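You operate a simulated robot arm through the tools that you are given. There is no shell and no other tool. Be economical: measure what you need, move in short steps, check, and stop when the job is done.

You are at the controls of a simulated robot arm. One attempt, no reset.

JOB
Glue the white top on the key in the jig and clamp it.
Fine: brush on a strip from the pot; brush back in the cup, lid back on; bar stays down, knob on HOLD. A coat counts when it lies all over at full strength: go over it till it gets no stronger.

It is judged by the outcome, as a careful person would: the job done as asked, and still so three seconds after it is handed in. It fails if anything else is knocked over, pushed out of place, dropped, spilled or broken. Lids that push on must go on centred and level and be pressed home; caps that screw on are set level and turned clockwise until they are tight.

ROBOT AND FRAMES
A 7-joint arm with a two-finger parallel gripper, fixed in place. Base frame: the origin is at the foot of the arm, x ahead of it, y to its left, z up; the work surface is at about z = 780. Units: mm, degrees, N and s.
With the tool pointing down near the work surface it reaches from about 220 to 680 mm from the base axis. Its first joint turns from -66.0 to 66.0 degrees. Payload 2.4 kg.
Tool frame: the origin (TCP) lies between the finger pads and is the grasp point; the fingertips stand 30 mm ahead of it; z points along the fingers, y is the line along which they close. Largest opening 94 mm; finger width 28, thickness 10; the body of the gripper, 50 by 96 mm, starts 55 mm behind the TCP.
Orientation is told as [roll, pitch, yaw] about the base's x, y, z axes, in that order, counted from this pose: with the fingers straight down and closing along the base's y, the tool's x points along the base's -x, its y along +y and its z along -z.

CONTROLS
- The arm moves only by the tool step_arm. Its arguments are lists of equal length, an entry for each row: "jaw": the finger opening in mm, from 0 to 94; "translation": the shift along the tool's x, y, z in mm, a list of three; "angular": the turn, a rotation vector about the tool's x, y, z in degrees, a list of three. In form: {"jaw": [jaw, ...], "translation": [[x, y, z], ...], "angular": [[ax, ay, az], ...]}. A call has 1 to 20 rows; each row is the pose to reach, as a shift and turn from the pose commanded when the call began, along the tool's axes at that moment. Each row takes 0.2 s and may step no farther than 50 mm and 8.6 degrees from the row before; otherwise, or with a gripper value out of range, the whole call is refused. Where a pose cannot be reached the arm comes as near as it can. A force on the tool above 80 N (or 10 N above the force at the start of the call, whichever is more), or a blocked arm, ends the call early, and 0.2 s more pass. The fingers move at their own pace (about 153 mm/s each) and stop on an object; they squeeze with about 40 N. The grip force told is the motor's: it shows also when the fingers shut on nothing. Time passes only in rows, and 0.2 s behind the last, so rows that repeat a pose let the fingers close. It gives the time, the measured TCP pose, the force on the tool (base axes), the opening and the grip force at its end, in the units of the frame above (readings bear some noise), with the torque about the TCP (base axes, N m) and any sound that the robot's microphone picked up.
- Cameras (640 x 400 px; columns grow to the right, rows downward): "scene" is fixed at [19.7, 460.5, 1452.9]; the picture's right is [-0.89, -0.46, 0.00], its down [-0.22, 0.42, -0.88] and it looks along [0.40, -0.78, -0.48] (base axes); focal length 327 px, centre (320, 200). "wrist" rides on the gripper at [76, 14, -103] in the tool frame; the picture's right is [-0.18, 0.98, 0.00], its down [-0.75, -0.14, -0.64] and it looks along [-0.63, -0.12, 0.77] (tool axes); focal length 243 px, centre (320, 200). There is no depth. A picture from a camera that has moved, and an enlarged one, comes with that camera's place and axes in the base frame and with its lens.
- camera(camera): a new picture of that camera. It takes no simulated time.
- zoom(camera, box): a new picture of the part [left, top, right, bottom] of that camera's present view, enlarged. It takes no simulated time.
- close_job(): hands the job in; it is judged then, once.

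Work in short steps. Places have to be worked out from the pictures, the camera data and where the tool is seen: move nearer, look again, correct. Check each grasp and each placing, and mend what went wrong. You have 120 turns and 76 pictures in all, those below and enlarged ones among them. Open the gripper and draw the arm clear of the work before you hand the job in, unless the task says otherwise; then end with one line.

The tools are called by a JSON object that holds its "api" and its "payload". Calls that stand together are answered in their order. step_arm: Moves the arm, as the interface text tells. Its arguments: {"type":"object","properties":{"jaw":{"type":"array"},"translation":{"type":"array"},"angular":{"type":"array"}},"required":["jaw","translation","angular"]} The other tools are called the same way: camera (camera) takes a picture; zoom (camera, box) takes an enlarged picture of a part of a camera's view; close_job () hands the job in.

At the start:

```text
clock: 0.0
ee_pos: [230.3, -252.2, 1138.8]
tcp_rot: [0.0, 0.0, 0.0]
wrist_force: [-0.9, 0.3, -0.3]
moment: [0.0, 0.02, 0.0]
width: 93.9
gripper_force: 0.0
```

scene: 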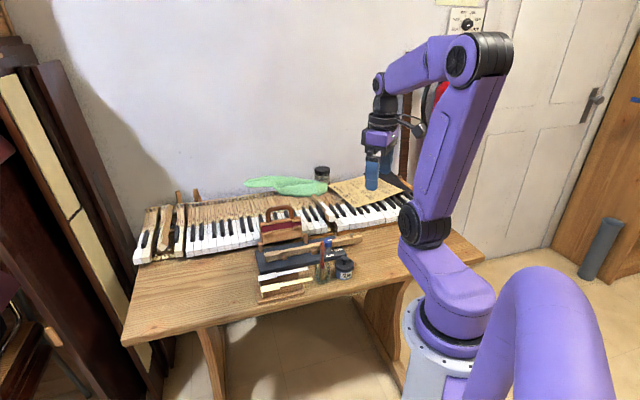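
wrist: 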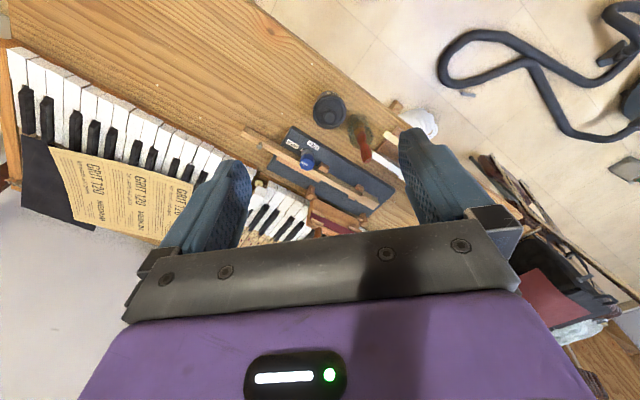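

I start by enlarging the work area in both cameras.

{"api": "zoom", "payload": {"camera": "scene", "box": [230, 190, 390, 310]}}

{"api": "zoom", "payload": {"camera": "wrist", "box": [230, 70, 450, 240]}}

```text
3.33 times, centred on (310, 250) of scene
camera zoom: at [19.7, 460.5, 1452.9], right [-0.89, -0.46, 0.0], down [-0.22, 0.42, -0.88], along [0.4, -0.78, -0.48], focal length 1091 px, centre (353, 33)
```

zoom: 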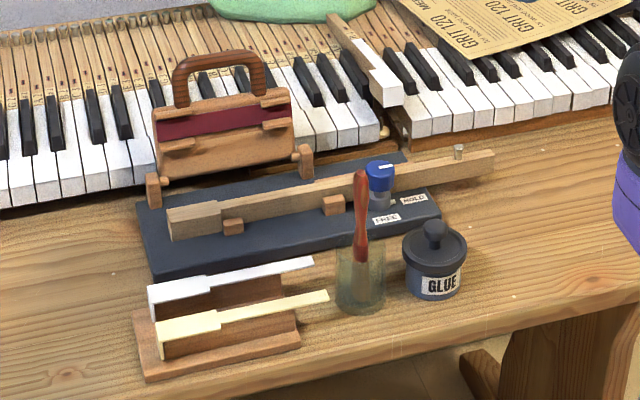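

```text
2.35 times, centred on (340, 155) of wrist
camera zoom: at [154.6, -238.9, 1240.7], right [0.18, 0.98, 0.0], down [0.75, -0.14, 0.64], along [0.63, -0.12, -0.77], focal length 571 px, centre (273, 306)
```

zoom: 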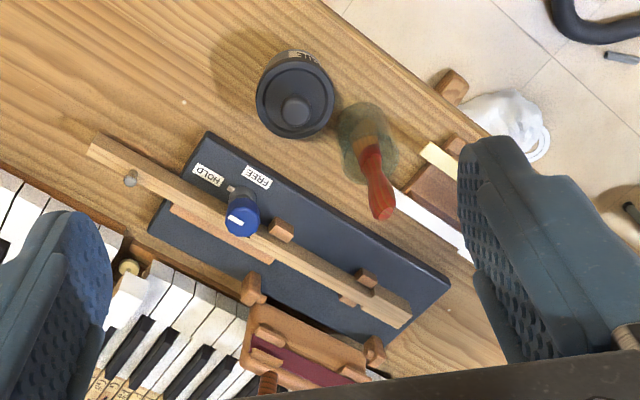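

The jig runs at about 48° to the base x axis. I turn the tool to line up with it and come lower for a closer look.

{"api": "step_arm", "payload": {"jaw": [94, 94, 94, 94, 94, 94], "translation": [[-15, -11, 25], [-31, -22, 51], [-46, -33, 76], [-61, -44, 101], [-77, -55, 127], [-92, -66, 152]], "angular": [[0, 0, -8], [0, 0, -16], [0, 0, -24], [0, 0, -32], [0, 0, -40], [0, 0, -48]]}}

{"api": "camera", "payload": {"camera": "wrist"}}

```text
clock: 1.4
ee_pos: [321.5, -318.8, 986.4]
tcp_rot: [0.1, 0.0, 48.2]
wrist_force: [-1.2, 0.0, 0.2]
moment: [0.01, -0.02, -0.05]
width: 94.0
gripper_force: 0.1
```

```text
71 pictures are left
camera wrist: at [261.6, -366.3, 1088.8], right [-0.61, 0.79, 0.0], down [0.61, 0.47, 0.64], along [0.51, 0.39, -0.77], focal length 243 px, centre (320, 200)
```

wrist: 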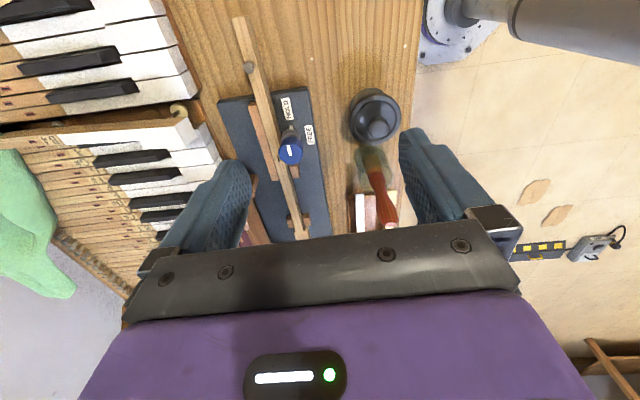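

The useful part of this view lies under and behind the camera, so I move forward along the jig to see the head of the key, the bar and the rack.

{"api": "step_arm", "payload": {"jaw": [94, 94, 94], "translation": [[-45, 0, 0], [-90, 0, 0], [-135, 0, 0]], "angular": [[0, 0, 0], [0, 0, 0], [0, 0, 0]]}}

{"api": "zoom", "payload": {"camera": "wrist", "box": [160, 0, 480, 200]}}

{"api": "camera", "payload": {"camera": "wrist"}}

```text
clock: 2.2
ee_pos: [412.1, -218.4, 986.3]
tcp_rot: [0.0, 0.2, 48.0]
wrist_force: [-0.5, -0.4, -0.4]
moment: [0.02, 0.0, -0.05]
width: 94.1
gripper_force: 0.1
```

```text
2.00 times, centred on (320, 100) of wrist
camera zoom: at [351.1, -266.1, 1089.1], right [-0.61, 0.79, 0.0], down [0.61, 0.47, 0.64], along [0.51, 0.39, -0.77], focal length 485 px, centre (320, 400)
```

zoom: 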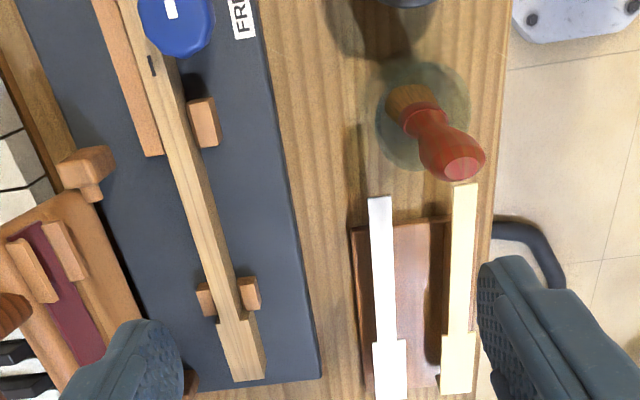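

```text
69 pictures are left
camera wrist: at [351.1, -266.1, 1089.1], right [-0.61, 0.79, 0.0], down [0.61, 0.47, 0.64], along [0.51, 0.39, -0.77], focal length 243 px, centre (320, 200)
```

wrist: 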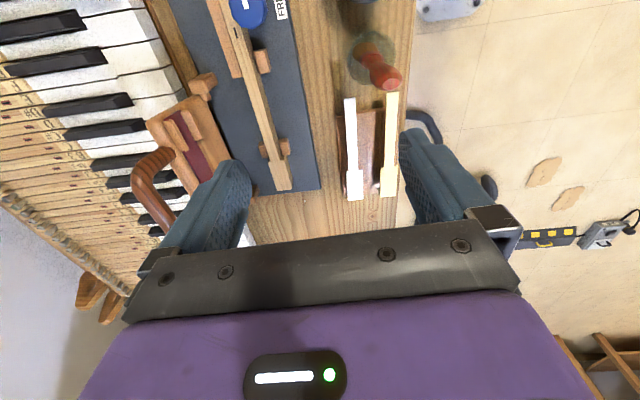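

Clear view: the key's wide head is at the far end of the jig, the white top is on the left of the rack, and the bar is hinged on the left side. I go forward and lower for a second view to triangulate heights.

{"api": "step_arm", "payload": {"jaw": [94, 94, 94, 94], "translation": [[-40, 0, 0], [-80, 0, 0], [-80, 0, 35], [-80, 0, 70]], "angular": [[0, 0, 0], [0, 0, 0], [0, 0, 0], [0, 0, 0]]}}

{"api": "zoom", "payload": {"camera": "wrist", "box": [160, 0, 480, 200]}}

{"api": "zoom", "payload": {"camera": "scene", "box": [250, 225, 330, 305]}}

```text
clock: 3.2
ee_pos: [467.4, -159.6, 917.3]
tcp_rot: [0.0, 0.1, 47.9]
wrist_force: [-0.2, 0.9, -0.2]
moment: [-0.02, -0.01, -0.03]
width: 94.1
gripper_force: 0.1
```

```text
2.00 times, centred on (320, 100) of wrist
camera zoom: at [405.5, -206.7, 1018.2], right [-0.61, 0.79, 0.0], down [0.61, 0.47, 0.64], along [0.51, 0.39, -0.77], focal length 485 px, centre (320, 400)
```

zoom: 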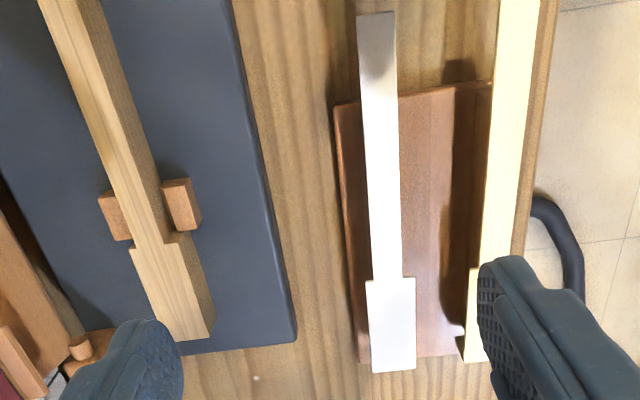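

```text
5.00 times, centred on (290, 265) of scene
camera zoom: at [19.7, 460.5, 1452.9], right [-0.89, -0.46, 0.0], down [-0.22, 0.42, -0.88], along [0.4, -0.78, -0.48], focal length 1637 px, centre (470, -125)
```

zoom: 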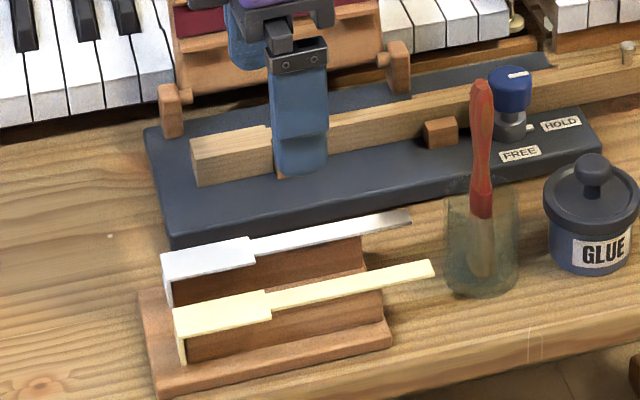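

I zoom closer on the key head, from the current pose, to read its corners.

{"api": "zoom", "payload": {"camera": "wrist", "box": [160, 60, 320, 180]}}

{"api": "zoom", "payload": {"camera": "scene", "box": [260, 205, 330, 255]}}

```text
3.33 times, centred on (240, 120) of wrist
camera zoom: at [405.5, -206.7, 1018.2], right [-0.61, 0.79, 0.0], down [0.61, 0.47, 0.64], along [0.51, 0.39, -0.77], focal length 809 px, centre (587, 467)
```

zoom: 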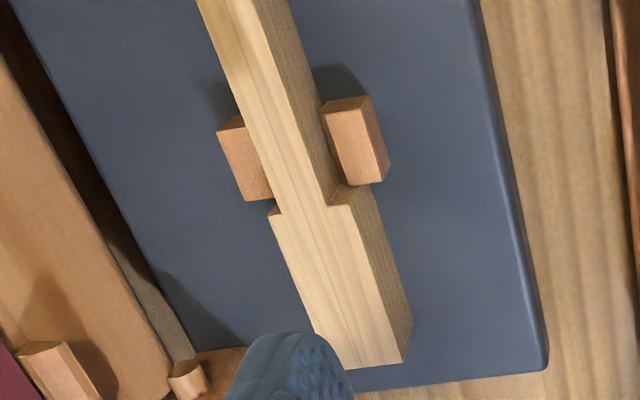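

```text
8.00 times, centred on (295, 230) of scene
camera zoom: at [19.7, 460.5, 1452.9], right [-0.89, -0.46, 0.0], down [-0.22, 0.42, -0.88], along [0.4, -0.78, -0.48], focal length 2619 px, centre (520, -40)
```

zoom: 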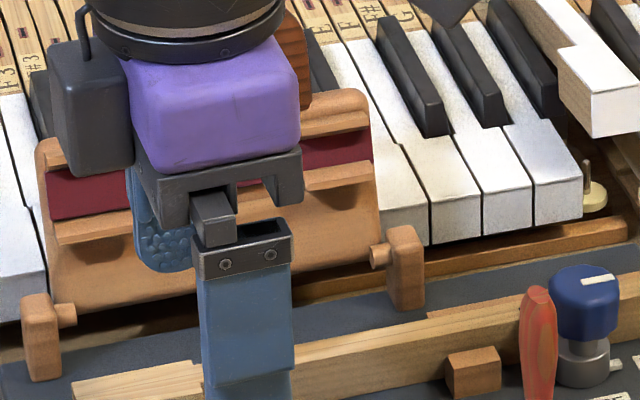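

The key, rack and white top all run at 45°: key front at about (554,-176), key top z≈806, white top z≈811. I now raise and look down on the pot and brush, with yaw set to 45.

{"api": "step_arm", "payload": {"jaw": [94, 94, 94, 94, 94], "translation": [[0, 0, -30], [0, 0, -55], [43, 11, -55], [86, 23, -55], [129, 34, -55]], "angular": [[0, 0, 0], [0, 0, 0], [0, 0, 1], [0, 0, 2], [0, 0, 3]]}}

{"api": "zoom", "payload": {"camera": "wrist", "box": [160, 0, 480, 200]}}

{"api": "zoom", "payload": {"camera": "scene", "box": [300, 225, 370, 285]}}

```text
clock: 4.4
ee_pos: [352.5, -233.7, 972.6]
tcp_rot: [-0.1, 0.0, 45.0]
wrist_force: [-0.4, -0.2, -0.5]
moment: [0.03, 0.0, -0.02]
width: 93.9
gripper_force: 0.1
```

```text
2.00 times, centred on (320, 100) of wrist
camera zoom: at [290.5, -276.9, 1073.6], right [-0.57, 0.82, 0.0], down [0.63, 0.43, 0.64], along [0.53, 0.36, -0.77], focal length 485 px, centre (320, 400)
```

zoom: 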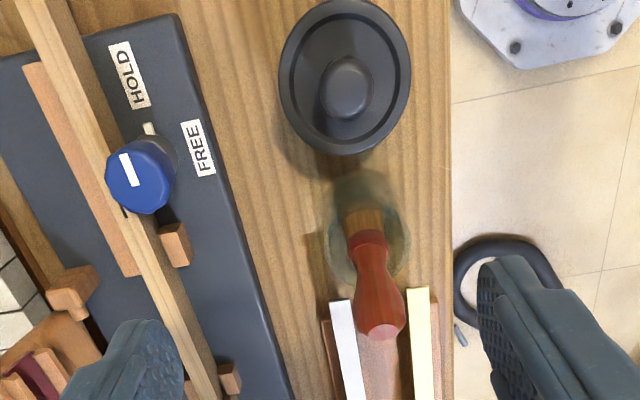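

```text
6.67 times, centred on (335, 255) of scene
camera zoom: at [19.7, 460.5, 1452.9], right [-0.89, -0.46, 0.0], down [-0.22, 0.42, -0.88], along [0.4, -0.78, -0.48], focal length 2182 px, centre (220, -167)
```

zoom: 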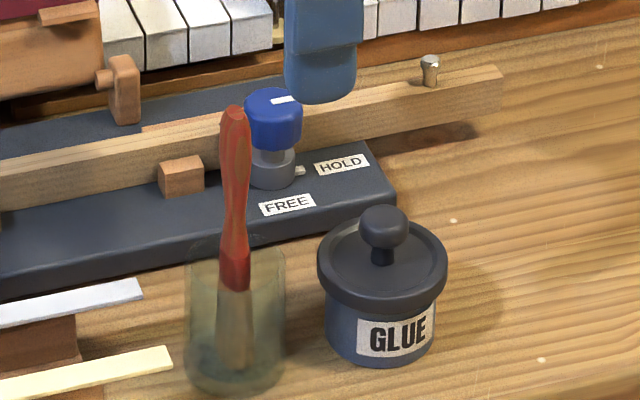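

Pot lid knob estimated at (307,-252), ball centre z≈837, lid top ≈816. I position above it and check before descending fully.

{"api": "step_arm", "payload": {"jaw": [70, 50, 50, 50, 50], "translation": [[22, 10, 0], [45.2, 19.1, 0], [45.2, 19.1, 40], [45.2, 19.1, 80], [45.2, 19.1, 85]], "angular": [[0, 0, 0], [0, 0, 0], [0, 0, 0], [0, 0, 0], [0, 0, 0]]}}

{"api": "zoom", "payload": {"camera": "wrist", "box": [220, 80, 420, 220]}}

{"api": "zoom", "payload": {"camera": "scene", "box": [310, 215, 390, 285]}}

```text
clock: 5.6
ee_pos: [308.2, -250.4, 886.7]
tcp_rot: [-0.2, 0.0, 45.0]
wrist_force: [0.0, 0.1, 1.0]
moment: [0.0, 0.02, -0.01]
width: 50.2
gripper_force: 0.0
```

```text
2.86 times, centred on (320, 150) of wrist
camera zoom: at [245.2, -294.6, 988.6], right [-0.57, 0.82, 0.0], down [0.63, 0.43, 0.64], along [0.53, 0.36, -0.77], focal length 693 px, centre (320, 343)
```

zoom: 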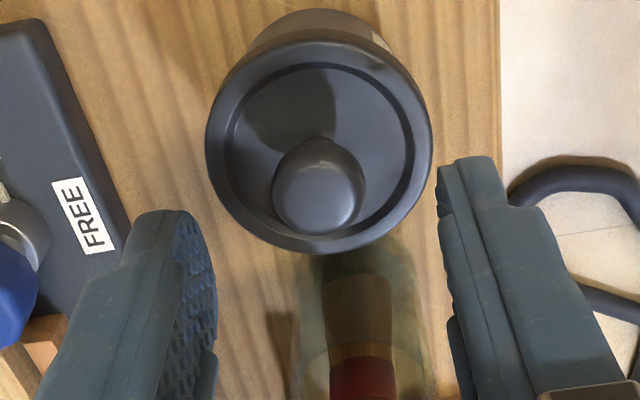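

```text
5.71 times, centred on (350, 250) of scene
camera zoom: at [19.7, 460.5, 1452.9], right [-0.89, -0.46, 0.0], down [-0.22, 0.42, -0.88], along [0.4, -0.78, -0.48], focal length 1870 px, centre (149, -86)
```

zoom: 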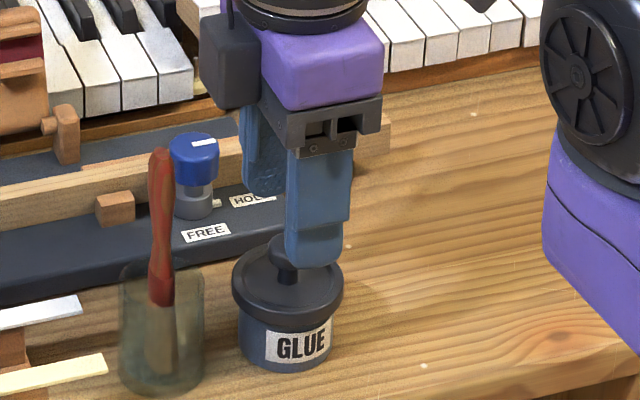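

The ball sits centred between the fingers. I descend to z≈851 and close.

{"api": "step_arm", "payload": {"jaw": [50, 50, 0, 0, 0], "translation": [[0.8, -0.5, 18], [0.8, -0.5, 35], [0.8, -0.5, 35], [0.8, -0.5, 35], [0.8, -0.5, 35]], "angular": [[0, 0, 0], [0, 0, 0], [0, 0, 0], [0, 0, 0], [0, 0, 0]]}}

```text
clock: 6.3
ee_pos: [308.9, -251.2, 856.0]
tcp_rot: [-0.1, 0.0, 45.1]
wrist_force: [-2.1, 2.6, 23.6]
moment: [0.04, 0.08, 0.02]
width: 17.8
gripper_force: 39.6
stopped in row 3: the force on the tool passed its limit (the readings are from after the stop); the commanded pose is now the measured one
```

The grip is on (17.8 mm), but the tool is pressing down on the lid. I lift a few mm to see whether the lid comes along.

{"api": "step_arm", "payload": {"jaw": [0, 0, 0], "translation": [[0, 0, -2], [0, 0, -4], [0, 0, -4]], "angular": [[0, 0, 0], [0, 0, 0], [0, 0, 0]]}}

{"api": "zoom", "payload": {"camera": "wrist", "box": [220, 80, 420, 220]}}

```text
clock: 7.2
ee_pos: [308.0, -251.1, 858.5]
tcp_rot: [0.0, -0.1, 45.1]
wrist_force: [0.4, -0.4, 0.0]
moment: [-0.01, 0.01, -0.02]
width: 16.5
gripper_force: 40.0
heard: snap
```

```text
2.86 times, centred on (320, 150) of wrist
camera zoom: at [245.1, -295.8, 959.9], right [-0.57, 0.82, 0.0], down [0.63, 0.43, 0.64], along [0.53, 0.36, -0.77], focal length 693 px, centre (320, 343)
```

zoom: 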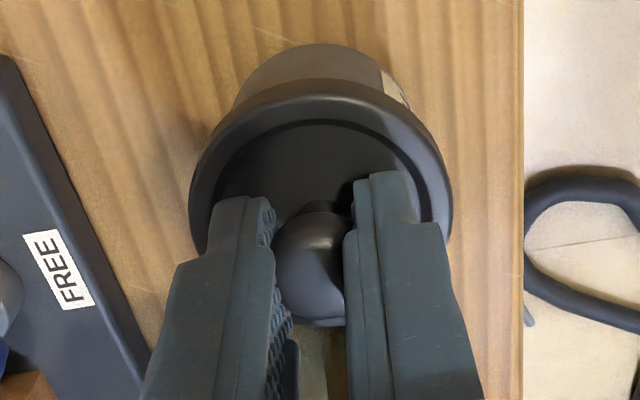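

A snap was heard, probably the lid popping free. I lift 40 mm and look.

{"api": "step_arm", "payload": {"jaw": [0, 0, 0], "translation": [[0, 0, -10], [0, 0, -30], [0, 0, -55]], "angular": [[0, 0, 0], [0, 0, 0], [0, 0, 0]]}}

{"api": "zoom", "payload": {"camera": "scene", "box": [310, 215, 390, 285]}}

{"api": "camera", "payload": {"camera": "wrist"}}

```text
clock: 8.0
ee_pos: [307.9, -251.3, 914.7]
tcp_rot: [0.0, 0.0, 45.1]
wrist_force: [1.0, 0.2, 0.6]
moment: [0.01, 0.01, 0.0]
width: 16.8
gripper_force: 40.3
```

```text
5.71 times, centred on (350, 250) of scene
camera zoom: at [19.7, 460.5, 1452.9], right [-0.89, -0.46, 0.0], down [-0.22, 0.42, -0.88], along [0.4, -0.78, -0.48], focal length 1870 px, centre (149, -86)
```

zoom: 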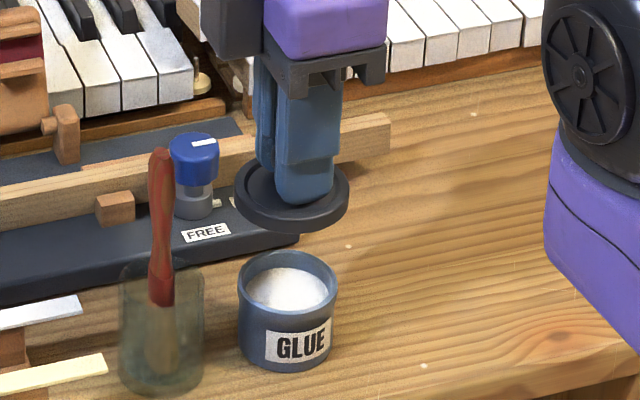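

```text
58 pictures are left
camera wrist: at [245.4, -295.8, 1015.5], right [-0.57, 0.82, 0.0], down [0.63, 0.43, 0.64], along [0.53, 0.36, -0.77], focal length 243 px, centre (320, 200)
```

wrist: 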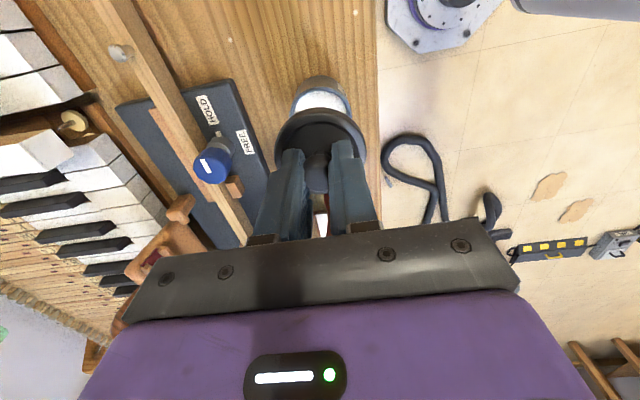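

The lid is off and held level. I carry it to the bare table beyond the pot, at about (258,-343), and lower it gently.

{"api": "step_arm", "payload": {"jaw": [0, 0, 0, 0, 0, 0], "translation": [[33, -10, 0], [67, -20, 0], [100, -30, 0], [100, -30, 30], [100, -30, 60], [100, -30, 68]], "angular": [[0, 0, 0], [0, 0, 0], [0, 0, 0], [0, 0, 0], [0, 0, 0], [0, 0, 0]]}}

{"api": "step_arm", "payload": {"jaw": [0, 0, 0, 0, 0, 0, 0, 0], "translation": [[0, 0, 2], [0, 0, 4], [0, 0, 6], [0, 0, 8], [0, 0, 10], [0, 0, 12], [0, 0, 14], [0, 0, 16]], "angular": [[0, 0, 0], [0, 0, 0], [0, 0, 0], [0, 0, 0], [0, 0, 0], [0, 0, 0], [0, 0, 0], [0, 0, 0]]}}

{"api": "zoom", "payload": {"camera": "scene", "box": [310, 205, 400, 285]}}

```text
clock: 9.3
ee_pos: [259.0, -343.4, 843.3]
tcp_rot: [-0.2, -0.1, 45.1]
wrist_force: [0.5, -0.2, -0.5]
moment: [-0.01, 0.0, 0.01]
width: 16.6
gripper_force: 40.2
```

```text
clock: 11.2
ee_pos: [257.9, -341.2, 829.4]
tcp_rot: [0.0, 0.0, 45.0]
wrist_force: [0.3, -0.8, -1.1]
moment: [0.0, 0.02, -0.03]
width: 16.6
gripper_force: 40.5
```

```text
5.00 times, centred on (355, 245) of scene
camera zoom: at [19.7, 460.5, 1452.9], right [-0.89, -0.46, 0.0], down [-0.22, 0.42, -0.88], along [0.4, -0.78, -0.48], focal length 1637 px, centre (145, -25)
```

zoom: 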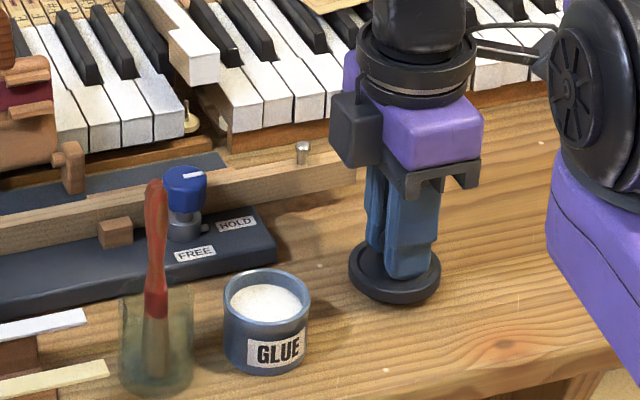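

Not yet touching the table. I continue down in small steps until I get contact.

{"api": "step_arm", "payload": {"jaw": [0, 0, 0, 0, 0, 0, 0, 0], "translation": [[0, 0, 1.5], [0, 0, 3], [0, 0, 4.5], [0, 0, 6], [0, 0, 7.5], [0, 0, 9], [0, 0, 10.5], [0, 0, 12]], "angular": [[0, 0, 0], [0, 0, 0], [0, 0, 0], [0, 0, 0], [0, 0, 0], [0, 0, 0], [0, 0, 0], [0, 0, 0]]}}

```text
clock: 12.9
ee_pos: [258.8, -343.6, 819.8]
tcp_rot: [-0.2, 0.0, 45.0]
wrist_force: [-6.2, 8.8, 63.5]
moment: [0.24, 0.13, 0.03]
width: 16.3
gripper_force: 39.8
```

Firm contact with the table. I ease the load, open and rise.

{"api": "step_arm", "payload": {"jaw": [0, 0, 36, 36, 36], "translation": [[0, 0, -1.2], [0, 0, -1.8], [0, 0, -1.8], [0, 0, -1.8], [0, 0, -1.8]], "angular": [[0, 0, 0], [0, 0, 0], [0, 0, 0], [0, 0, 0], [0, 0, 0]]}}

{"api": "step_arm", "payload": {"jaw": [36, 36, 50, 60], "translation": [[0, 0, -30], [0, 0, -75], [0, 0, -110], [0, 0, -150]], "angular": [[0, 0, 0], [0, 0, 0], [0, 0, 0], [0, 0, 0]]}}

{"api": "camera", "payload": {"camera": "wrist"}}

```text
clock: 14.2
ee_pos: [260.0, -344.3, 819.8]
tcp_rot: [-0.1, 0.0, 45.2]
wrist_force: [7.2, -8.4, 17.0]
moment: [-0.14, -0.05, -0.02]
width: 32.9
gripper_force: 0.0
```

```text
clock: 15.2
ee_pos: [257.7, -344.2, 969.6]
tcp_rot: [0.1, 0.0, 45.1]
wrist_force: [-0.2, 0.0, -0.7]
moment: [-0.01, -0.06, 0.03]
width: 59.9
gripper_force: 0.0
```

```text
56 pictures are left
camera wrist: at [196.1, -387.5, 1070.5], right [-0.57, 0.82, 0.0], down [0.63, 0.43, 0.64], along [0.53, 0.36, -0.77], focal length 243 px, centre (320, 200)
```

wrist: 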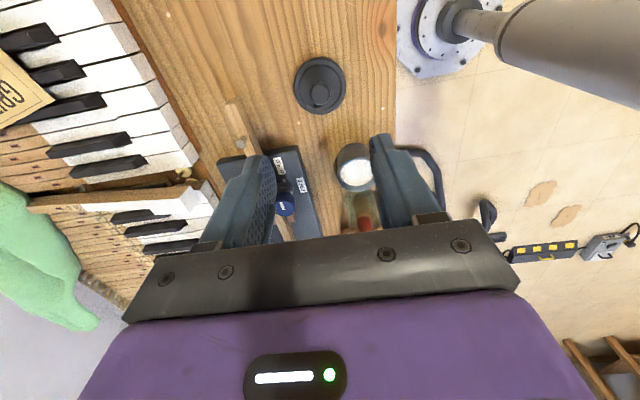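

Lid rests flat on the table. Next I go above the brush handle (about (354,-206), top z≈916) and look.

{"api": "step_arm", "payload": {"jaw": [60, 60, 60, 60], "translation": [[-42, 7, 0], [-84, 15, 0], [-126, 22, 0], [-166, 30, 5]], "angular": [[0, 0, 0], [0, 0, 0], [0, 0, 0], [0, 0, 0]]}}

{"api": "zoom", "payload": {"camera": "wrist", "box": [220, 80, 420, 220]}}

{"api": "zoom", "payload": {"camera": "scene", "box": [290, 215, 360, 285]}}

```text
clock: 16.1
ee_pos: [354.1, -205.5, 962.2]
tcp_rot: [0.0, 0.0, 45.0]
wrist_force: [-0.2, -0.1, 0.4]
moment: [-0.02, 0.01, 0.02]
width: 60.2
gripper_force: 0.1
```

```text
2.86 times, centred on (320, 150) of wrist
camera zoom: at [292.0, -248.3, 1064.9], right [-0.57, 0.82, 0.0], down [0.63, 0.43, 0.64], along [0.53, 0.36, -0.77], focal length 693 px, centre (320, 343)
```

zoom: 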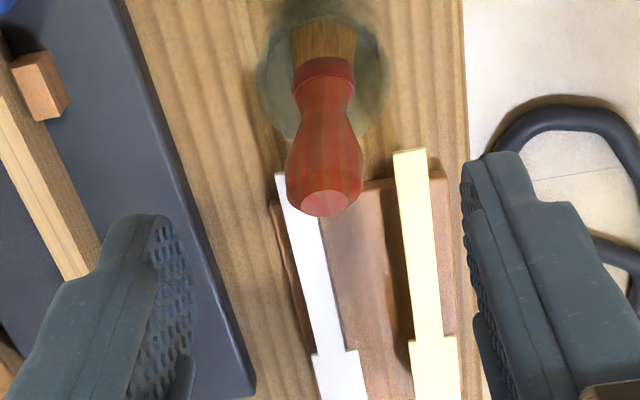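

```text
5.71 times, centred on (325, 250) of scene
camera zoom: at [19.7, 460.5, 1452.9], right [-0.89, -0.46, 0.0], down [-0.22, 0.42, -0.88], along [0.4, -0.78, -0.48], focal length 1870 px, centre (291, -86)
```

zoom: 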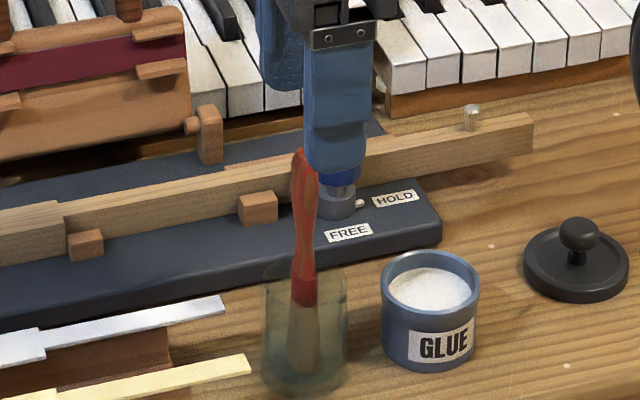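

Handle centred; it leans slightly forward. I descend to z≈888 and grip it.

{"api": "step_arm", "payload": {"jaw": [60, 60, 60, 0, 0, 0], "translation": [[-2.7, 0.5, 30], [-2.7, 0.5, 60], [-2.7, 0.5, 74], [-2.7, 0.5, 74], [-2.7, 0.5, 74], [-2.7, 0.5, 74]], "angular": [[0, 0, 0], [0, 0, 0], [0, 0, 0], [0, 0, 0], [0, 0, 0], [0, 0, 0]]}}

{"api": "zoom", "payload": {"camera": "wrist", "box": [220, 80, 420, 220]}}

```text
clock: 17.6
ee_pos: [355.6, -203.0, 889.6]
tcp_rot: [0.1, 0.0, 45.1]
wrist_force: [-0.2, -0.3, -1.6]
moment: [-0.02, -0.04, 0.03]
width: 18.0
gripper_force: 39.8
```

```text
2.86 times, centred on (320, 150) of wrist
camera zoom: at [293.7, -246.5, 991.5], right [-0.57, 0.82, 0.0], down [0.63, 0.43, 0.64], along [0.53, 0.36, -0.77], focal length 693 px, centre (320, 343)
```

zoom: 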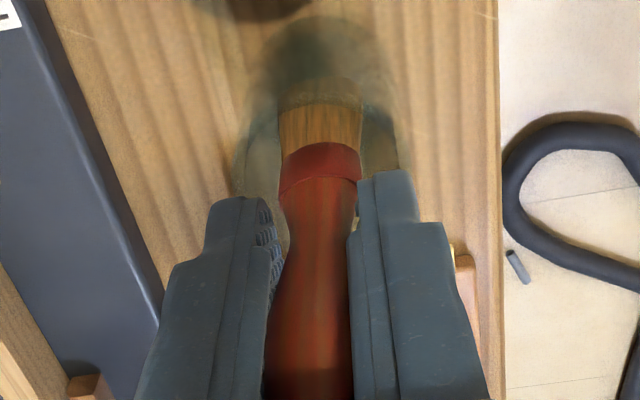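

Grip good (18 mm). I lift the brush clear of the cup and look at its tip.

{"api": "step_arm", "payload": {"jaw": [0, 0, 0, 0], "translation": [[0, 0, -20], [0, 0, -45], [0, 0, -70], [0, 0, -90]], "angular": [[0, 0, 0], [0, 0, 0], [0, 0, 0], [0, 0, 0]]}}

{"api": "zoom", "payload": {"camera": "scene", "box": [290, 205, 370, 285]}}

{"api": "zoom", "payload": {"camera": "wrist", "box": [220, 60, 420, 200]}}

```text
clock: 18.6
ee_pos: [355.2, -203.2, 979.6]
tcp_rot: [0.0, -0.1, 45.1]
wrist_force: [-0.3, 0.1, 0.0]
moment: [0.01, 0.02, 0.01]
width: 17.9
gripper_force: 39.8
```

```text
5.00 times, centred on (330, 245) of scene
camera zoom: at [19.7, 460.5, 1452.9], right [-0.89, -0.46, 0.0], down [-0.22, 0.42, -0.88], along [0.4, -0.78, -0.48], focal length 1637 px, centre (270, -25)
```

zoom: 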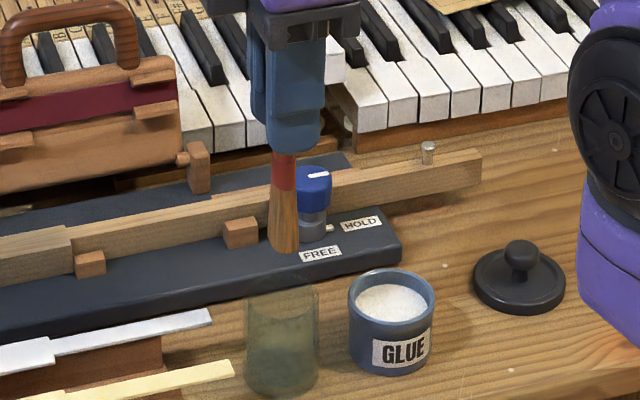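

```text
2.86 times, centred on (320, 130) of wrist
camera zoom: at [293.0, -247.1, 1081.4], right [-0.57, 0.82, 0.0], down [0.63, 0.43, 0.64], along [0.53, 0.36, -0.77], focal length 693 px, centre (320, 400)
```

zoom: 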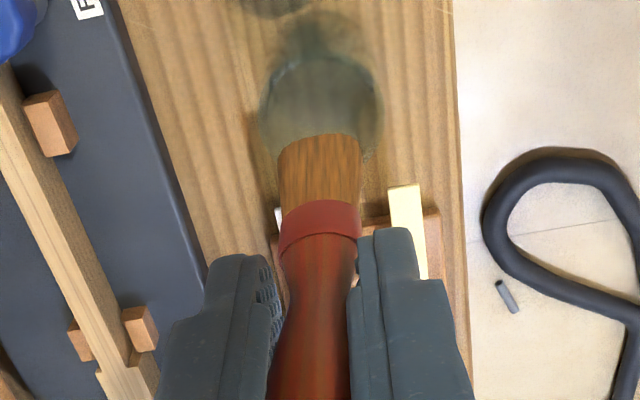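

Tip hangs about 108 mm below the TCP, nearly straight down and about 25 mm wide across the key. I carry it over the pot and dip.

{"api": "step_arm", "payload": {"jaw": [0, 0, 0, 0, 0, 0], "translation": [[33, 0, 0], [67.2, 0.4, 0], [67.2, 0.4, 30], [67.2, 0.4, 55], [67.2, 0.4, 68], [67.2, 0.4, 76]], "angular": [[0, 0, 0], [0, 0, 0], [0, 0, 0], [0, 0, 0], [0, 0, 0], [0, 0, 0]]}}

{"api": "zoom", "payload": {"camera": "scene", "box": [310, 225, 370, 285]}}

{"api": "zoom", "payload": {"camera": "wrist", "box": [220, 60, 420, 200]}}

```text
clock: 19.9
ee_pos: [309.1, -250.1, 904.7]
tcp_rot: [-0.1, -0.1, 45.1]
wrist_force: [0.0, 0.7, -0.3]
moment: [-0.01, -0.01, -0.01]
width: 18.0
gripper_force: 40.3
```

```text
6.67 times, centred on (340, 255) of scene
camera zoom: at [19.7, 460.5, 1452.9], right [-0.89, -0.46, 0.0], down [-0.22, 0.42, -0.88], along [0.4, -0.78, -0.48], focal length 2182 px, centre (187, -167)
```

zoom: 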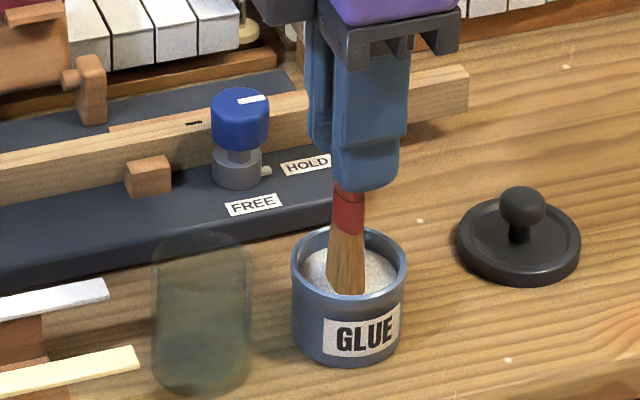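

```text
2.86 times, centred on (320, 130) of wrist
camera zoom: at [245.7, -294.0, 1005.9], right [-0.57, 0.82, 0.0], down [0.63, 0.43, 0.64], along [0.53, 0.36, -0.77], focal length 693 px, centre (320, 400)
```

zoom: 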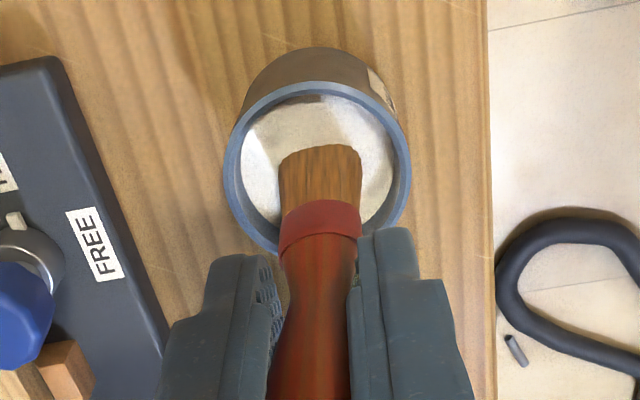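

The tip is just at the glue surface. I go 10 mm deeper, wait a moment, and rise slowly.

{"api": "step_arm", "payload": {"jaw": [0, 0, 0, 0], "translation": [[0, 0, 5], [0, 0, 10], [0, 0, 10], [0, 0, 10]], "angular": [[0, 0, 0], [0, 0, 0], [0, 0, 0], [0, 0, 0]]}}

{"api": "step_arm", "payload": {"jaw": [0, 0, 0, 0, 0, 0], "translation": [[0, 0, -5], [0, 0, -12], [0, 0, -20], [0, 0, -30], [0, 0, -50], [0, 0, -70]], "angular": [[0, 0, 0], [0, 0, 0], [0, 0, 0], [0, 0, 0], [0, 0, 0], [0, 0, 0]]}}

{"api": "zoom", "payload": {"camera": "scene", "box": [310, 205, 390, 285]}}

```text
clock: 20.9
ee_pos: [308.6, -251.2, 895.1]
tcp_rot: [-0.2, 0.0, 45.1]
wrist_force: [1.3, 0.5, 35.6]
moment: [0.13, -0.02, -0.02]
width: 17.8
gripper_force: 40.4
```

```text
clock: 22.4
ee_pos: [309.0, -250.0, 963.4]
tcp_rot: [0.0, 0.1, 45.1]
wrist_force: [-0.1, 0.5, -0.2]
moment: [-0.03, -0.02, -0.01]
width: 17.8
gripper_force: 40.0
```

```text
5.00 times, centred on (350, 245) of scene
camera zoom: at [19.7, 460.5, 1452.9], right [-0.89, -0.46, 0.0], down [-0.22, 0.42, -0.88], along [0.4, -0.78, -0.48], focal length 1637 px, centre (170, -25)
```

zoom: 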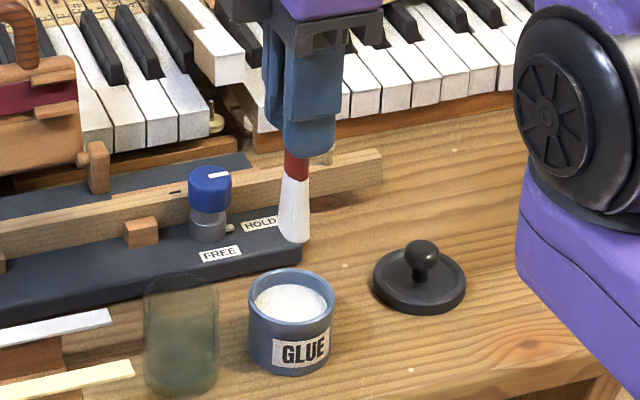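

The bristles are loaded with glue. I carry the brush to the tail end of the glue area on the key and stop just above it to check alignment.

{"api": "step_arm", "payload": {"jaw": [0, 0, 0, 0, 0, 0, 0], "translation": [[0, 0, -15], [-20, -30, -15], [-40, -60, -15], [-60, -90, -15], [-81.8, -120.9, -15], [-81.8, -120.9, 15], [-81.8, -120.9, 38]], "angular": [[0, 0, 0], [0, 0, 0], [0, 0, 0], [0, 0, 0], [0, 0, 0], [0, 0, 0], [0, 0, 0]]}}

{"api": "zoom", "payload": {"camera": "wrist", "box": [220, 60, 420, 200]}}

{"api": "zoom", "payload": {"camera": "scene", "box": [260, 205, 340, 285]}}

```text
clock: 23.9
ee_pos: [452.6, -276.9, 926.2]
tcp_rot: [0.0, 0.0, 45.1]
wrist_force: [0.5, -0.8, -0.3]
moment: [0.01, 0.0, -0.02]
width: 17.9
gripper_force: 39.7
```

```text
2.86 times, centred on (320, 130) of wrist
camera zoom: at [389.2, -321.2, 1027.2], right [-0.57, 0.82, 0.0], down [0.63, 0.43, 0.64], along [0.53, 0.36, -0.77], focal length 693 px, centre (320, 400)
```

zoom: 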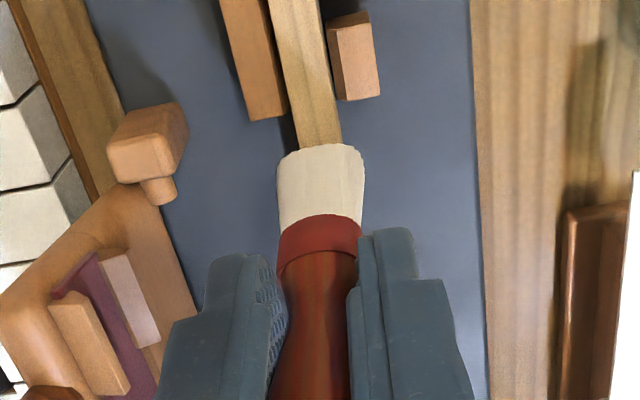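

```text
5.00 times, centred on (300, 245) of scene
camera zoom: at [19.7, 460.5, 1452.9], right [-0.89, -0.46, 0.0], down [-0.22, 0.42, -0.88], along [0.4, -0.78, -0.48], focal length 1637 px, centre (420, -25)
```

zoom: 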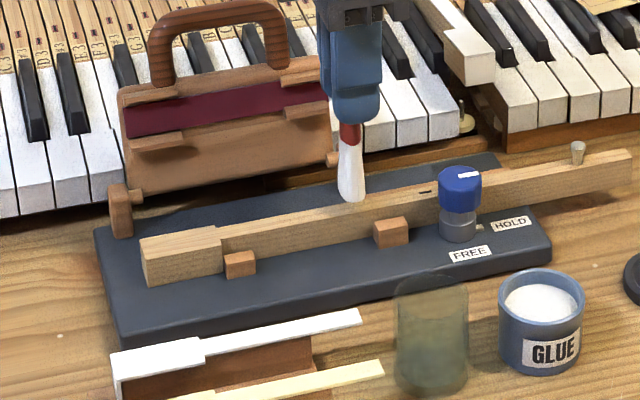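

Aligned laterally over the key. I lower gently until I feel contact.

{"api": "step_arm", "payload": {"jaw": [0, 0, 0, 0, 0], "translation": [[0, 0, 3], [0, 0, 6], [0, 0, 8], [0, 0, 10], [0, 0, 11]], "angular": [[0, 0, 0], [0, 0, 0], [0, 0, 0], [0, 0, 0], [0, 0, 0]]}}

```text
clock: 25.1
ee_pos: [452.3, -276.6, 913.5]
tcp_rot: [0.0, 0.0, 45.1]
wrist_force: [0.4, -0.6, 0.1]
moment: [0.0, -0.01, 0.01]
width: 17.7
gripper_force: 40.3
```

{"api": "step_arm", "payload": {"jaw": [0, 0, 0, 0, 0], "translation": [[0, 0, 1], [0, 0, 2], [0, 0, 3], [0, 0, 4], [0, 0, 5]], "angular": [[0, 0, 0], [0, 0, 0], [0, 0, 0], [0, 0, 0], [0, 0, 0]]}}

{"api": "zoom", "payload": {"camera": "scene", "box": [280, 215, 330, 265]}}

```text
clock: 26.4
ee_pos: [452.9, -276.9, 912.0]
tcp_rot: [-0.2, -0.1, 45.1]
wrist_force: [-4.7, 3.0, 36.6]
moment: [0.38, 0.5, -0.01]
width: 18.3
gripper_force: 39.7
```

```text
8.00 times, centred on (305, 240) of scene
camera zoom: at [19.0, 460.9, 1452.7], right [-0.89, -0.46, 0.0], down [-0.22, 0.42, -0.88], along [0.4, -0.78, -0.48], focal length 2619 px, centre (440, -120)
```

zoom: 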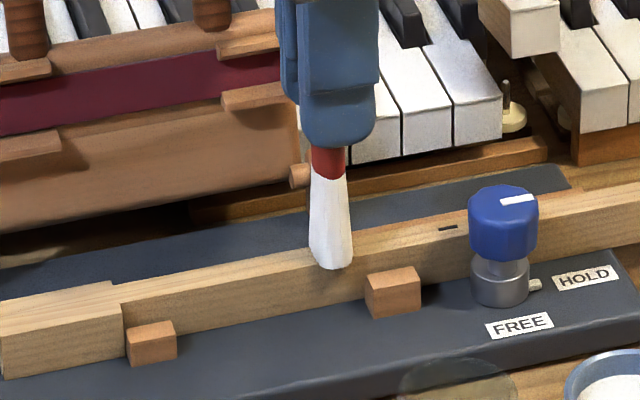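

Contact at about z=912 with too much load. I ease 1.7 mm and stroke slowly along the key to the front.

{"api": "step_arm", "payload": {"jaw": [0, 0, 0, 0, 0, 0, 0, 0, 0, 0, 0, 0], "translation": [[0, 0, -1.7], [-13, 0, -1.7], [-26, 0, -1.7], [-39, 0, -1.7], [-52, 0, -1.7], [-65, 0, -1.7], [-78, 0, -1.7], [-91, 0, -1.7], [-104, 0, -1.7], [-117, 0, -1.7], [-130, 0, -1.7], [-140, 0, -1.7]], "angular": [[0, 0, 0], [0, 0, 0], [0, 0, 0], [0, 0, 0], [0, 0, 0], [0, 0, 0], [0, 0, 0], [0, 0, 0], [0, 0, 0], [0, 0, 0], [0, 0, 0], [0, 0, 0]]}}

{"api": "zoom", "payload": {"camera": "scene", "box": [260, 205, 330, 265]}}

{"api": "zoom", "payload": {"camera": "wrist", "box": [220, 0, 420, 140]}}

```text
clock: 28.9
ee_pos: [549.9, -177.3, 912.6]
tcp_rot: [0.0, 0.0, 45.1]
wrist_force: [0.7, -0.6, -0.6]
moment: [-0.02, -0.04, 0.01]
width: 18.0
gripper_force: 39.9
```

```text
6.67 times, centred on (295, 235) of scene
camera zoom: at [19.7, 460.5, 1452.9], right [-0.89, -0.46, 0.0], down [-0.22, 0.42, -0.88], along [0.4, -0.78, -0.48], focal length 2182 px, centre (487, -33)
```

zoom: 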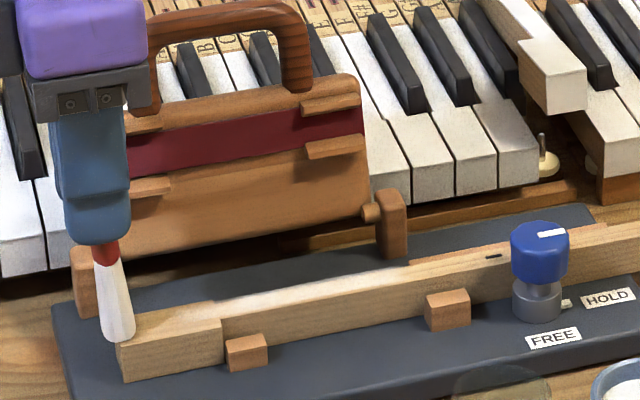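

```text
2.86 times, centred on (320, 70) of wrist
camera zoom: at [488.0, -222.2, 1013.6], right [-0.57, 0.82, 0.0], down [0.63, 0.43, 0.64], along [0.53, 0.36, -0.77], focal length 693 px, centre (320, 571)
```

zoom: 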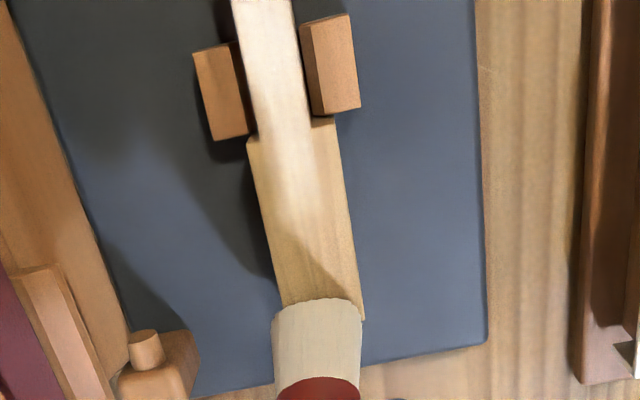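

The strip is strong on the tail but fades on the head, and contact force has vanished there. I step back onto the head and press lightly to find contact before stroking more.

{"api": "step_arm", "payload": {"jaw": [0, 0, 0, 0, 0], "translation": [[12, 0, -3], [22, 0, 0], [22, 0, 0.5], [22, 0, 1], [22, 0, 1]], "angular": [[0, 0, 0], [0, 0, 0], [0, 0, 0], [0, 0, 0], [0, 0, 0]]}}

```text
clock: 30.1
ee_pos: [534.8, -194.4, 911.8]
tcp_rot: [0.0, 0.0, 45.1]
wrist_force: [-0.3, -0.2, -0.5]
moment: [0.02, -0.01, 0.0]
width: 18.1
gripper_force: 40.5
```

{"api": "step_arm", "payload": {"jaw": [0, 0, 0, 0, 0], "translation": [[0, 0, 0.7], [0, 0, 1.4], [0, 0, 2.1], [0, 0, 2.1], [0, 0, 2.1]], "angular": [[0, 0, 0], [0, 0, 0], [0, 0, 0], [0, 0, 0], [0, 0, 0]]}}

```text
clock: 31.4
ee_pos: [536.0, -194.1, 910.4]
tcp_rot: [-0.2, -0.2, 45.1]
wrist_force: [-3.1, 0.7, 24.1]
moment: [0.11, 0.19, 0.01]
width: 18.0
gripper_force: 39.6
```

About 24 N here, so contact begins near a commanded z of 909. I scrub the head with lighter pressure to see what the brush still gives.

{"api": "step_arm", "payload": {"jaw": [0, 0, 0, 0, 0, 0, 0, 0, 0, 0], "translation": [[0, 0, -0.7], [-10, 0, -0.7], [-18, 0, -0.7], [-5, 0, -0.7], [10, 0, -0.7], [25, 0, -0.7], [40, 0, -0.7], [25, 0, -0.7], [10, 0, -0.7], [10, 0, -30]], "angular": [[0, 0, 0], [0, 0, 0], [0, 0, 0], [0, 0, 0], [0, 0, 0], [0, 0, 0], [0, 0, 0], [0, 0, 0], [0, 0, 0], [0, 0, 0]]}}

{"api": "zoom", "payload": {"camera": "scene", "box": [260, 205, 330, 265]}}

```text
clock: 33.5
ee_pos: [528.6, -200.5, 938.7]
tcp_rot: [0.1, -0.1, 45.1]
wrist_force: [0.2, 0.1, 0.0]
moment: [-0.01, 0.01, 0.04]
width: 17.9
gripper_force: 40.1
```

```text
6.67 times, centred on (295, 235) of scene
camera zoom: at [19.7, 460.5, 1452.9], right [-0.89, -0.46, 0.0], down [-0.22, 0.42, -0.88], along [0.4, -0.78, -0.48], focal length 2182 px, centre (487, -33)
```

zoom: 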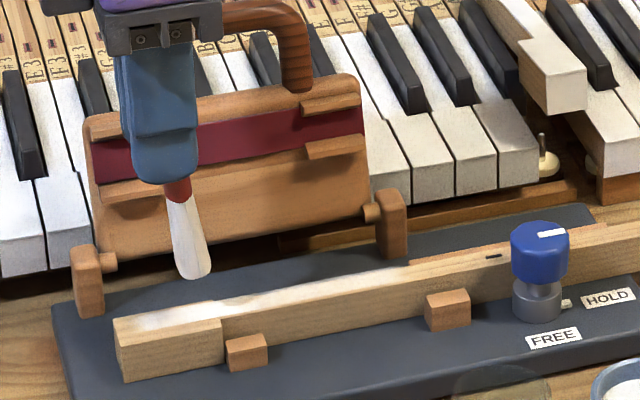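

The coat builds with pressure but the brush is thinning out. I go back to the pot for more glue.

{"api": "step_arm", "payload": {"jaw": [0, 0, 0, 0, 0, 0, 0, 0, 0, 0, 0, 0, 0, 0, 0, 0, 0], "translation": [[0, 0, -40], [38, 24, -40], [76, 48, -40], [114, 72, -40], [152, 97, -40], [191.7, 121.2, -40], [191.7, 121.2, -5], [191.7, 121.2, 25], [191.7, 121.2, 40], [191.7, 121.2, 43], [191.7, 121.2, 43], [191.7, 121.2, 43], [191.7, 121.2, 38], [191.7, 121.2, 30], [191.7, 121.2, 20], [191.7, 121.2, 0], [191.7, 121.2, -40]], "angular": [[0, 0, 0], [0, 0, 0], [0, 0, 0], [0, 0, 0], [0, 0, 0], [0, 0, 0], [0, 0, 0], [0, 0, 0], [0, 0, 0], [0, 0, 0], [0, 0, 0], [0, 0, 0], [0, 0, 0], [0, 0, 0], [0, 0, 0], [0, 0, 0], [0, 0, 0]]}}

{"api": "zoom", "payload": {"camera": "scene", "box": [260, 195, 380, 285]}}

```text
clock: 37.1
ee_pos: [306.2, -250.5, 979.4]
tcp_rot: [0.0, 0.0, 45.1]
wrist_force: [0.0, 0.4, 0.1]
moment: [-0.02, -0.01, 0.02]
width: 18.0
gripper_force: 40.2
```

```text
4.44 times, centred on (320, 240) of scene
camera zoom: at [19.7, 460.5, 1452.9], right [-0.89, -0.46, 0.0], down [-0.22, 0.42, -0.88], along [0.4, -0.78, -0.48], focal length 1455 px, centre (320, 22)
```

zoom: 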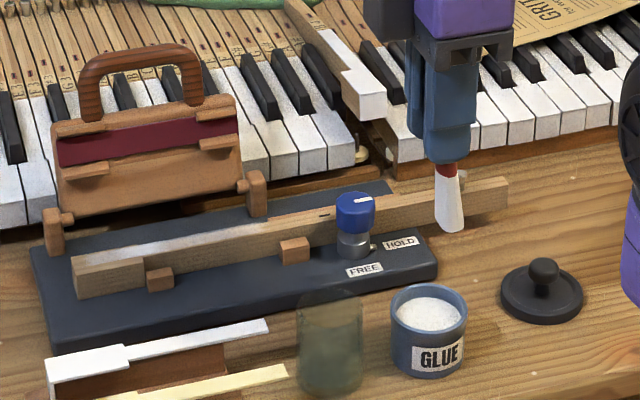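

Brush reloaded. I return to the key's head, hover just beyond it and look down on the coat.

{"api": "step_arm", "payload": {"jaw": [0, 0, 0, 0, 0, 0, 0, 0], "translation": [[-37, -20, 0], [-74, -40, 0], [-111, -60, 0], [-148, -80, 0], [-185, -101, 0], [-222.6, -121.8, 0], [-250, -121.8, 15], [-270, -121.8, 30]], "angular": [[0, 0, 0], [0, 0, 0], [0, 0, 0], [0, 0, 0], [0, 0, 0], [0, 0, 0], [0, 0, 0], [0, 0, 0]]}}

{"api": "zoom", "payload": {"camera": "wrist", "box": [220, 0, 420, 140]}}

```text
clock: 39.0
ee_pos: [584.3, -147.2, 948.0]
tcp_rot: [0.0, -0.1, 45.1]
wrist_force: [0.5, 0.7, 0.1]
moment: [-0.01, -0.04, -0.04]
width: 18.1
gripper_force: 39.8
```

```text
2.86 times, centred on (320, 70) of wrist
camera zoom: at [521.9, -190.9, 1049.6], right [-0.57, 0.82, 0.0], down [0.63, 0.43, 0.64], along [0.53, 0.36, -0.77], focal length 693 px, centre (320, 571)
```

zoom: 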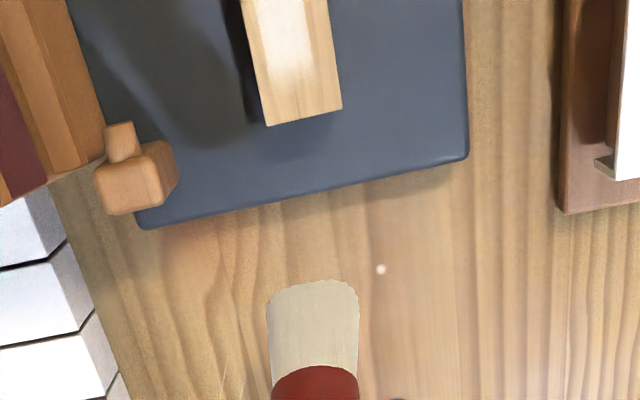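

The coat lies in a band about 14 mm wide, fading to the edges and front, so the head needs side lanes and a run up to the front edge. I brush the head in three lanes.

{"api": "step_arm", "payload": {"jaw": [0, 0, 0, 0, 0, 0, 0, 0, 0, 0, 0, 0, 0, 0, 0, 0, 0, 0, 0], "translation": [[45, 0.6, 20], [45, 0.6, 38], [45, 0.6, 39.7], [40, 0.6, 39.7], [55, 0.6, 39.7], [70, 0.6, 39.7], [86, 0.6, 39.7], [86, 6.6, 39.7], [70, 6.6, 39.7], [55, 6.6, 39.7], [40, 6.6, 39.7], [40, -5.4, 39.7], [55, -5.4, 39.7], [70, -5.4, 39.7], [86, -5.4, 39.7], [86, 0.6, 39.7], [60, 0.6, 39.7], [40, 0.6, 39.7], [20, 0.6, 20]], "angular": [[0, 0, 0], [0, 0, 0], [0, 0, 0], [0, 0, 0], [0, 0, 0], [0, 0, 0], [0, 0, 0], [0, 0, 0], [0, 0, 0], [0, 0, 0], [0, 0, 0], [0, 0, 0], [0, 0, 0], [0, 0, 0], [0, 0, 0], [0, 0, 0], [0, 0, 0], [0, 0, 0], [0, 0, 0]]}}

{"api": "zoom", "payload": {"camera": "wrist", "box": [220, 0, 420, 140]}}

```text
clock: 43.0
ee_pos: [570.9, -159.1, 930.0]
tcp_rot: [0.0, 0.0, 45.1]
wrist_force: [1.0, -0.2, -0.6]
moment: [0.02, 0.04, 0.01]
width: 17.8
gripper_force: 39.6
```

```text
2.86 times, centred on (320, 70) of wrist
camera zoom: at [507.2, -203.6, 1031.4], right [-0.57, 0.82, 0.0], down [0.63, 0.43, 0.64], along [0.53, 0.36, -0.77], focal length 693 px, centre (320, 571)
```

zoom: 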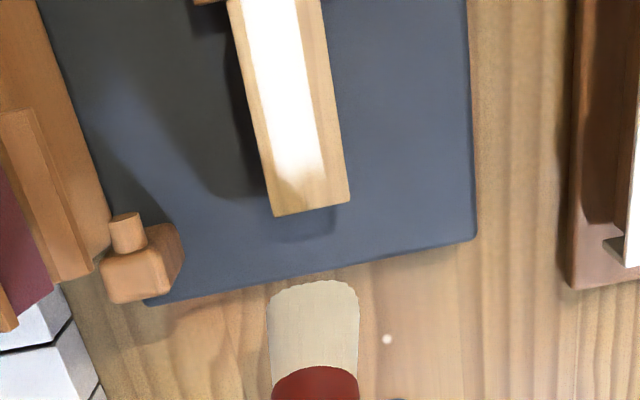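

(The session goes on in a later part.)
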